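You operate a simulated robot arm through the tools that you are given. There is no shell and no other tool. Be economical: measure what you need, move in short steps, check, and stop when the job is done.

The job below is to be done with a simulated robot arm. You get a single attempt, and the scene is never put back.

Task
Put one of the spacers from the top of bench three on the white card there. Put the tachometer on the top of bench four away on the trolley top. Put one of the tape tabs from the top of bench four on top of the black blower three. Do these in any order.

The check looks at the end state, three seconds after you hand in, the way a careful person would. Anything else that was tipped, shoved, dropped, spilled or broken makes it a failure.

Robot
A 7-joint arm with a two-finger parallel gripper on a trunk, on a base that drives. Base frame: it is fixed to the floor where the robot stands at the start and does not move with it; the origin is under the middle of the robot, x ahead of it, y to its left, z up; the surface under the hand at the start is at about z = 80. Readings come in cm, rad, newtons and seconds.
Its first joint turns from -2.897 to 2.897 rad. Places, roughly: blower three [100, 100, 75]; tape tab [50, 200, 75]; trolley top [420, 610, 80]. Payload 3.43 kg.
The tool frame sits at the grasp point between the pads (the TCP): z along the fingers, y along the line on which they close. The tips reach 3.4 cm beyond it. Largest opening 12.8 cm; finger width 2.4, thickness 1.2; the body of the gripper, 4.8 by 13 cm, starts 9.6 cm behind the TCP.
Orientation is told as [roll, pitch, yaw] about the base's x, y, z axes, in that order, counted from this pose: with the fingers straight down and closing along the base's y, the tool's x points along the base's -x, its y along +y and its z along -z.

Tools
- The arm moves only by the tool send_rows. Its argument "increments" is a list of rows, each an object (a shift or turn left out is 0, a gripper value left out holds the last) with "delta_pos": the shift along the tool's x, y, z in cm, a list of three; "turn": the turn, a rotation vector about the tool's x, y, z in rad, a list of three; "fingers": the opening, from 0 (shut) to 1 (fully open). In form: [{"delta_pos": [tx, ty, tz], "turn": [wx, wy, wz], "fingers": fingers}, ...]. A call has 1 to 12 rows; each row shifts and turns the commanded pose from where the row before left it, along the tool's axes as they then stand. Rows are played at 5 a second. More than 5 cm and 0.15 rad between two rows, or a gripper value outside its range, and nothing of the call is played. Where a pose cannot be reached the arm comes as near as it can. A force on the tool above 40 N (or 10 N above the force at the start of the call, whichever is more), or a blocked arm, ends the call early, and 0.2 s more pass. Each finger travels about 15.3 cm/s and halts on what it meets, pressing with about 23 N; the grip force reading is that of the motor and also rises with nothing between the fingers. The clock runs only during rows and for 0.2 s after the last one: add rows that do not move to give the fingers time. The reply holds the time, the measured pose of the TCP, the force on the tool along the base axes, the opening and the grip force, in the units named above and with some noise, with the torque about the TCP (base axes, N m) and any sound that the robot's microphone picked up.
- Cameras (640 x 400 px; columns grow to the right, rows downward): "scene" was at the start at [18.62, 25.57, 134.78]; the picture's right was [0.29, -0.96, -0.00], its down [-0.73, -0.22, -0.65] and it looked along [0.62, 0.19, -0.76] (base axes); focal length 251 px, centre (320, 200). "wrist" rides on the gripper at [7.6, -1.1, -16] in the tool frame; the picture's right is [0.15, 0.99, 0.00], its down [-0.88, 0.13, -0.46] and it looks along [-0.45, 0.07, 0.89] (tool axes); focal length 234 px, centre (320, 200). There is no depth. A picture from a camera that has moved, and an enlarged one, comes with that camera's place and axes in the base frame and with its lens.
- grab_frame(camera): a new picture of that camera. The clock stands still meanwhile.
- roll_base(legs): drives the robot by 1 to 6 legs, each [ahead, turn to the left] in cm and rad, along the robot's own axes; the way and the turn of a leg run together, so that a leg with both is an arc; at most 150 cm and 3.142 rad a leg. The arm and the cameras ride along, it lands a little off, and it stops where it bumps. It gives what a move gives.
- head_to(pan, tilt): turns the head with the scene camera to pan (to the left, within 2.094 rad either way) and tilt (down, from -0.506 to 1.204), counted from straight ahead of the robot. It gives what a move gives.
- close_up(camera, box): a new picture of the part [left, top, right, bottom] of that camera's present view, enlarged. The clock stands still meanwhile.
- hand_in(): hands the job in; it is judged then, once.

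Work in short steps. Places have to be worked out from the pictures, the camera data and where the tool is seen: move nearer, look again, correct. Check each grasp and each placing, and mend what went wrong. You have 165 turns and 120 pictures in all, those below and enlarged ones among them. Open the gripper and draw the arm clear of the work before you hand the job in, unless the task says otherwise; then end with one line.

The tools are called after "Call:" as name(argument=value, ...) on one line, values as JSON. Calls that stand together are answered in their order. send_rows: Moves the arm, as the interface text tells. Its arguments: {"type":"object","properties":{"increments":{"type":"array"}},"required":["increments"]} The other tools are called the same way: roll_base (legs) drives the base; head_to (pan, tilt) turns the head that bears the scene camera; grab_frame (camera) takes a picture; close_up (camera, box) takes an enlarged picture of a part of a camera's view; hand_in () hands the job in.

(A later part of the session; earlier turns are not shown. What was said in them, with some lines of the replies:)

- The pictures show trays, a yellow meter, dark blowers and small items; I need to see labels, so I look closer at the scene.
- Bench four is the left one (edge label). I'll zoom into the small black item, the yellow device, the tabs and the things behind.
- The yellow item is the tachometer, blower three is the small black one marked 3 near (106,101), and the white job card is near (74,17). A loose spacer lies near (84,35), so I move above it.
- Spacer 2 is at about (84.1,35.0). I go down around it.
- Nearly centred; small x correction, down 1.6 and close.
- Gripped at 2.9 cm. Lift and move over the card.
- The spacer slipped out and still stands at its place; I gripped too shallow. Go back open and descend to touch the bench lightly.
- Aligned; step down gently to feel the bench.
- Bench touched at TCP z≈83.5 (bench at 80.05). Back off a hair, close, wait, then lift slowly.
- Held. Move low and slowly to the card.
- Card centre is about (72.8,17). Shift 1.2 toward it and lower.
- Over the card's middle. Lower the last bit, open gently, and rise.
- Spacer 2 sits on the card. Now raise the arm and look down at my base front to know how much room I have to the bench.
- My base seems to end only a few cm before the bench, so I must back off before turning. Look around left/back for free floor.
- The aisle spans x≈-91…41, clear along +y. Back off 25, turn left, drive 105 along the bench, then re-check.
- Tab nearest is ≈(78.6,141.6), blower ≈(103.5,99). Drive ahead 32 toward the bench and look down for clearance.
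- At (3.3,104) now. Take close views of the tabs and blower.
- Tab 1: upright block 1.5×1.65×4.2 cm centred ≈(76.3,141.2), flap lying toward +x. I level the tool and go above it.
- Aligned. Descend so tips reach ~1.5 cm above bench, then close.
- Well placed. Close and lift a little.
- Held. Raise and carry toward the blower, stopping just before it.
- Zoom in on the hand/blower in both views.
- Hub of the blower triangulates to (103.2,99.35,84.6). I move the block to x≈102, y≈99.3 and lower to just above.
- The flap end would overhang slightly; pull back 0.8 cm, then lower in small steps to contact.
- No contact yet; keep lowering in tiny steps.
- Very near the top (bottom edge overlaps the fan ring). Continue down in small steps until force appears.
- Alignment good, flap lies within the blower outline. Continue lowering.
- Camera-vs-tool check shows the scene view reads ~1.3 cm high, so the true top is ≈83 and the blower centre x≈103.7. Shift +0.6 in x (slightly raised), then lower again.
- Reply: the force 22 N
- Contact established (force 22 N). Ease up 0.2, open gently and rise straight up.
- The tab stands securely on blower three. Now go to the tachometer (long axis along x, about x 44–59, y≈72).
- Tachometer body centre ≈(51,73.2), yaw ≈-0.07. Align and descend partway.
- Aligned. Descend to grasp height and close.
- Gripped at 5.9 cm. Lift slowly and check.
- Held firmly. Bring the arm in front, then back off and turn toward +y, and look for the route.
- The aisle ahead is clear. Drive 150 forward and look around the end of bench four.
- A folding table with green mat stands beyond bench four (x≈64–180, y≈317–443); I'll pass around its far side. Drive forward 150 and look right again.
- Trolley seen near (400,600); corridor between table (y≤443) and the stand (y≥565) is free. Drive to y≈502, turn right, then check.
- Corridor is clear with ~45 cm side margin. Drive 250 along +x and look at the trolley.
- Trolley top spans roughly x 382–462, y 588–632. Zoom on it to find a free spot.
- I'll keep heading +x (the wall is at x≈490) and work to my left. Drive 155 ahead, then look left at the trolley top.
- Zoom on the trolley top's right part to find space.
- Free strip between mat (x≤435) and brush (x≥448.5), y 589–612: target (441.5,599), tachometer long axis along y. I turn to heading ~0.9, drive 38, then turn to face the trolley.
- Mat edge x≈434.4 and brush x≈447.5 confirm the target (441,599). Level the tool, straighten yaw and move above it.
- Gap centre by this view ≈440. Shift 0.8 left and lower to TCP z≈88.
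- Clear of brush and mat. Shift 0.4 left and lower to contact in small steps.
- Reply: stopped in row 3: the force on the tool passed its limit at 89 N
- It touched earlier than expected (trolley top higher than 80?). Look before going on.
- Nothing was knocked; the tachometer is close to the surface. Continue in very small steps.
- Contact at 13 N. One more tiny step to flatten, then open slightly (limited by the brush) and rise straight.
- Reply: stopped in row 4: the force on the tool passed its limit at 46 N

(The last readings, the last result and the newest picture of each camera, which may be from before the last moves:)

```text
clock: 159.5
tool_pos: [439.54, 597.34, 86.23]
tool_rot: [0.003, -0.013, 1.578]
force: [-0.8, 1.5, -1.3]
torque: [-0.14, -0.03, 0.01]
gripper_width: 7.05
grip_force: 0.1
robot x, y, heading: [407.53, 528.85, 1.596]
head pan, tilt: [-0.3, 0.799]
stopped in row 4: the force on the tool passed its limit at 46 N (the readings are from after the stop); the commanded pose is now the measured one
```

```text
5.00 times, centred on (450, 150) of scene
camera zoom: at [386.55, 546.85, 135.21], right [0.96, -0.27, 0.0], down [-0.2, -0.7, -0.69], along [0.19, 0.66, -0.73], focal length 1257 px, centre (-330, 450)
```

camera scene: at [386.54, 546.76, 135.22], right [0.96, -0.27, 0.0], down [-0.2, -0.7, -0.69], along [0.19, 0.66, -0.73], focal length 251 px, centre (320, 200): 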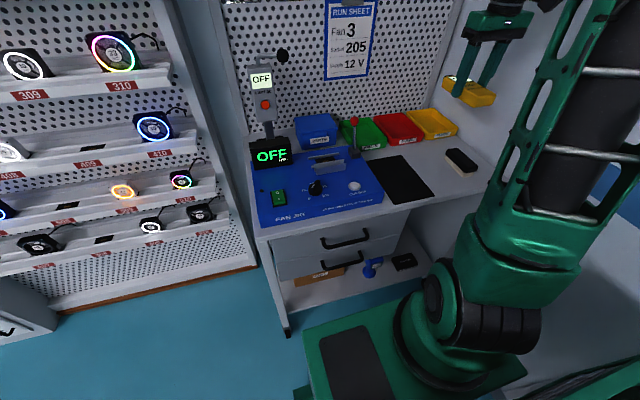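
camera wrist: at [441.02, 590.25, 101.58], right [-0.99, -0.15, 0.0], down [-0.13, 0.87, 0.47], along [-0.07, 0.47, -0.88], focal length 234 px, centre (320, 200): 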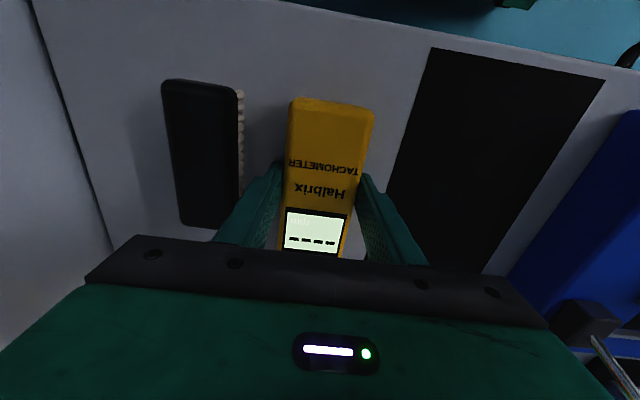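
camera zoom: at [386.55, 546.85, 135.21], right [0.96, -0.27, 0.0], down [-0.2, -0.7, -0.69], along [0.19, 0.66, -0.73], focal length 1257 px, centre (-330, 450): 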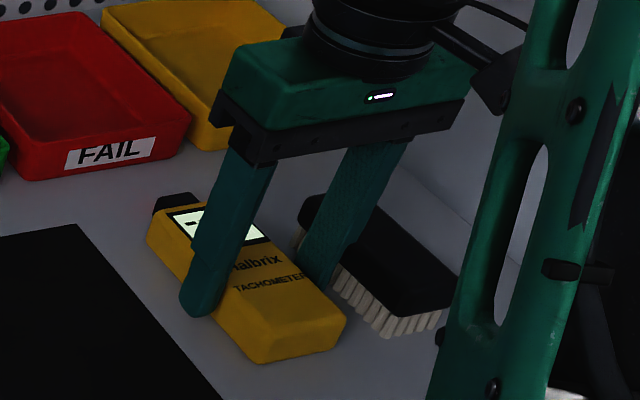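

Tachometer is released and the brush unmoved. Rise straight up slowly.

Call:
send_rows(increments=[{"delta_pos": [0, 0, -0.5]}, {"delta_pos": [0, 0, -1.5]}, {"delta_pos": [0, 0, -3]}, {"delta_pos": [0, 0, -4]}, {"delta_pos": [0, 0, -4]}, {"delta_pos": [0, 0, -4]}, {}])

Call:
grab_frame(camera="wrist")

Call:
close_up(camera="scene", box=[380, 90, 520, 210])

```text
clock: 161.1
tool_pos: [439.86, 597.31, 103.5]
tool_rot: [0.004, -0.013, 1.577]
force: [0.7, 0.7, -0.1]
torque: [0.0, 0.01, -0.01]
gripper_width: 7.05
grip_force: 0.1
robot x, y, heading: [407.63, 528.56, 1.599]
head pan, tilt: [-0.3, 0.799]
```

```text
47 pictures are left
camera wrist: at [441.07, 589.24, 119.23], right [-0.99, -0.15, 0.0], down [-0.13, 0.87, 0.47], along [-0.07, 0.46, -0.88], focal length 234 px, centre (320, 200)
```

wrist: 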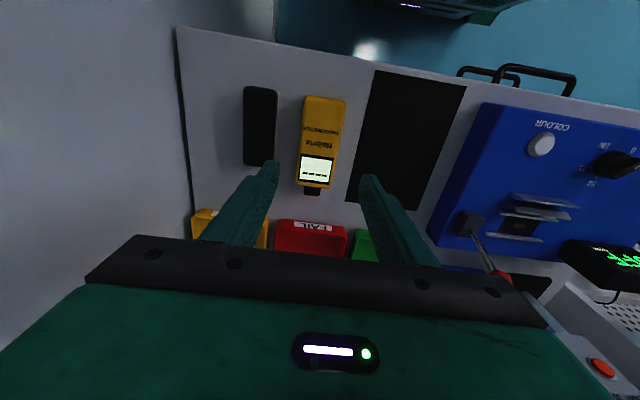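

```text
3.33 times, centred on (450, 150) of scene
camera zoom: at [386.55, 546.77, 135.22], right [0.96, -0.27, 0.0], down [-0.2, -0.7, -0.69], along [0.19, 0.66, -0.73], focal length 838 px, centre (-113, 367)
```

zoom: 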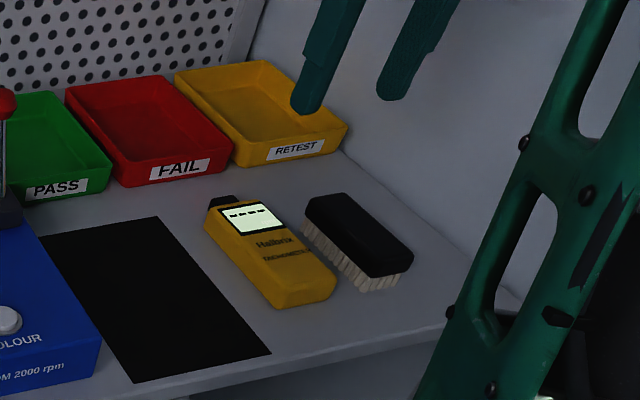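

The tachometer lies flat on the trolley, brush and trays untouched. Raise, open, and back the robot away.

Call:
send_rows(increments=[{"delta_pos": [0, 0, -4]}, {"delta_pos": [0, 0, -2], "fingers": 1.0}, {}, {}])

Call:
roll_base(legs=[[-25, 0]])

Call:
grab_frame(camera="scene")

```text
clock: 162.1
tool_pos: [439.83, 596.92, 109.25]
tool_rot: [0.003, -0.016, 1.576]
force: [-0.7, -0.4, -0.9]
torque: [0.0, 0.01, 0.0]
gripper_width: 12.82
grip_force: 0.0
robot x, y, heading: [407.76, 528.97, 1.598]
head pan, tilt: [-0.3, 0.799]
```

```text
clock: 163.9
tool_pos: [439.97, 571.92, 109.13]
tool_rot: [0.004, -0.016, 1.587]
force: [-0.1, -0.3, 0.0]
torque: [0.05, -0.03, -0.01]
gripper_width: 12.82
grip_force: 0.0
robot x, y, heading: [408.42, 504.0, 1.602]
head pan, tilt: [-0.3, 0.799]
```

```text
45 pictures are left
camera scene: at [387.07, 521.28, 135.22], right [0.96, -0.26, 0.0], down [-0.19, -0.7, -0.69], along [0.18, 0.66, -0.73], focal length 251 px, centre (320, 200)
```

scene: 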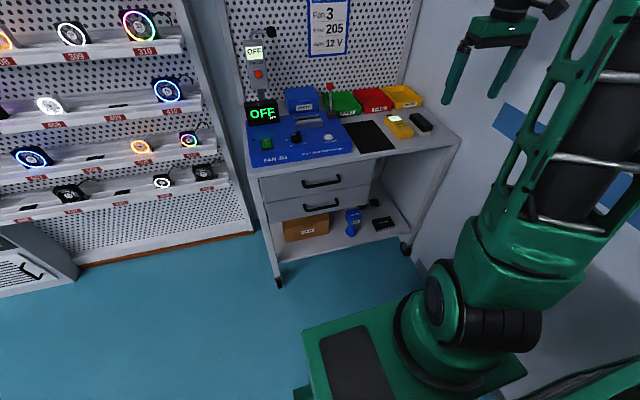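

All three placings have been seen in place, the gripper is open and the arm is clear, so I hand in.

Call:
hand_in()

```text
The job is handed in.
```

All three jobs are done and handed in: spacer 2 is on the white job card, tape tab 1 stands on black blower three, and the tachometer lies on the trolley top; I saw nothing else disturbed.
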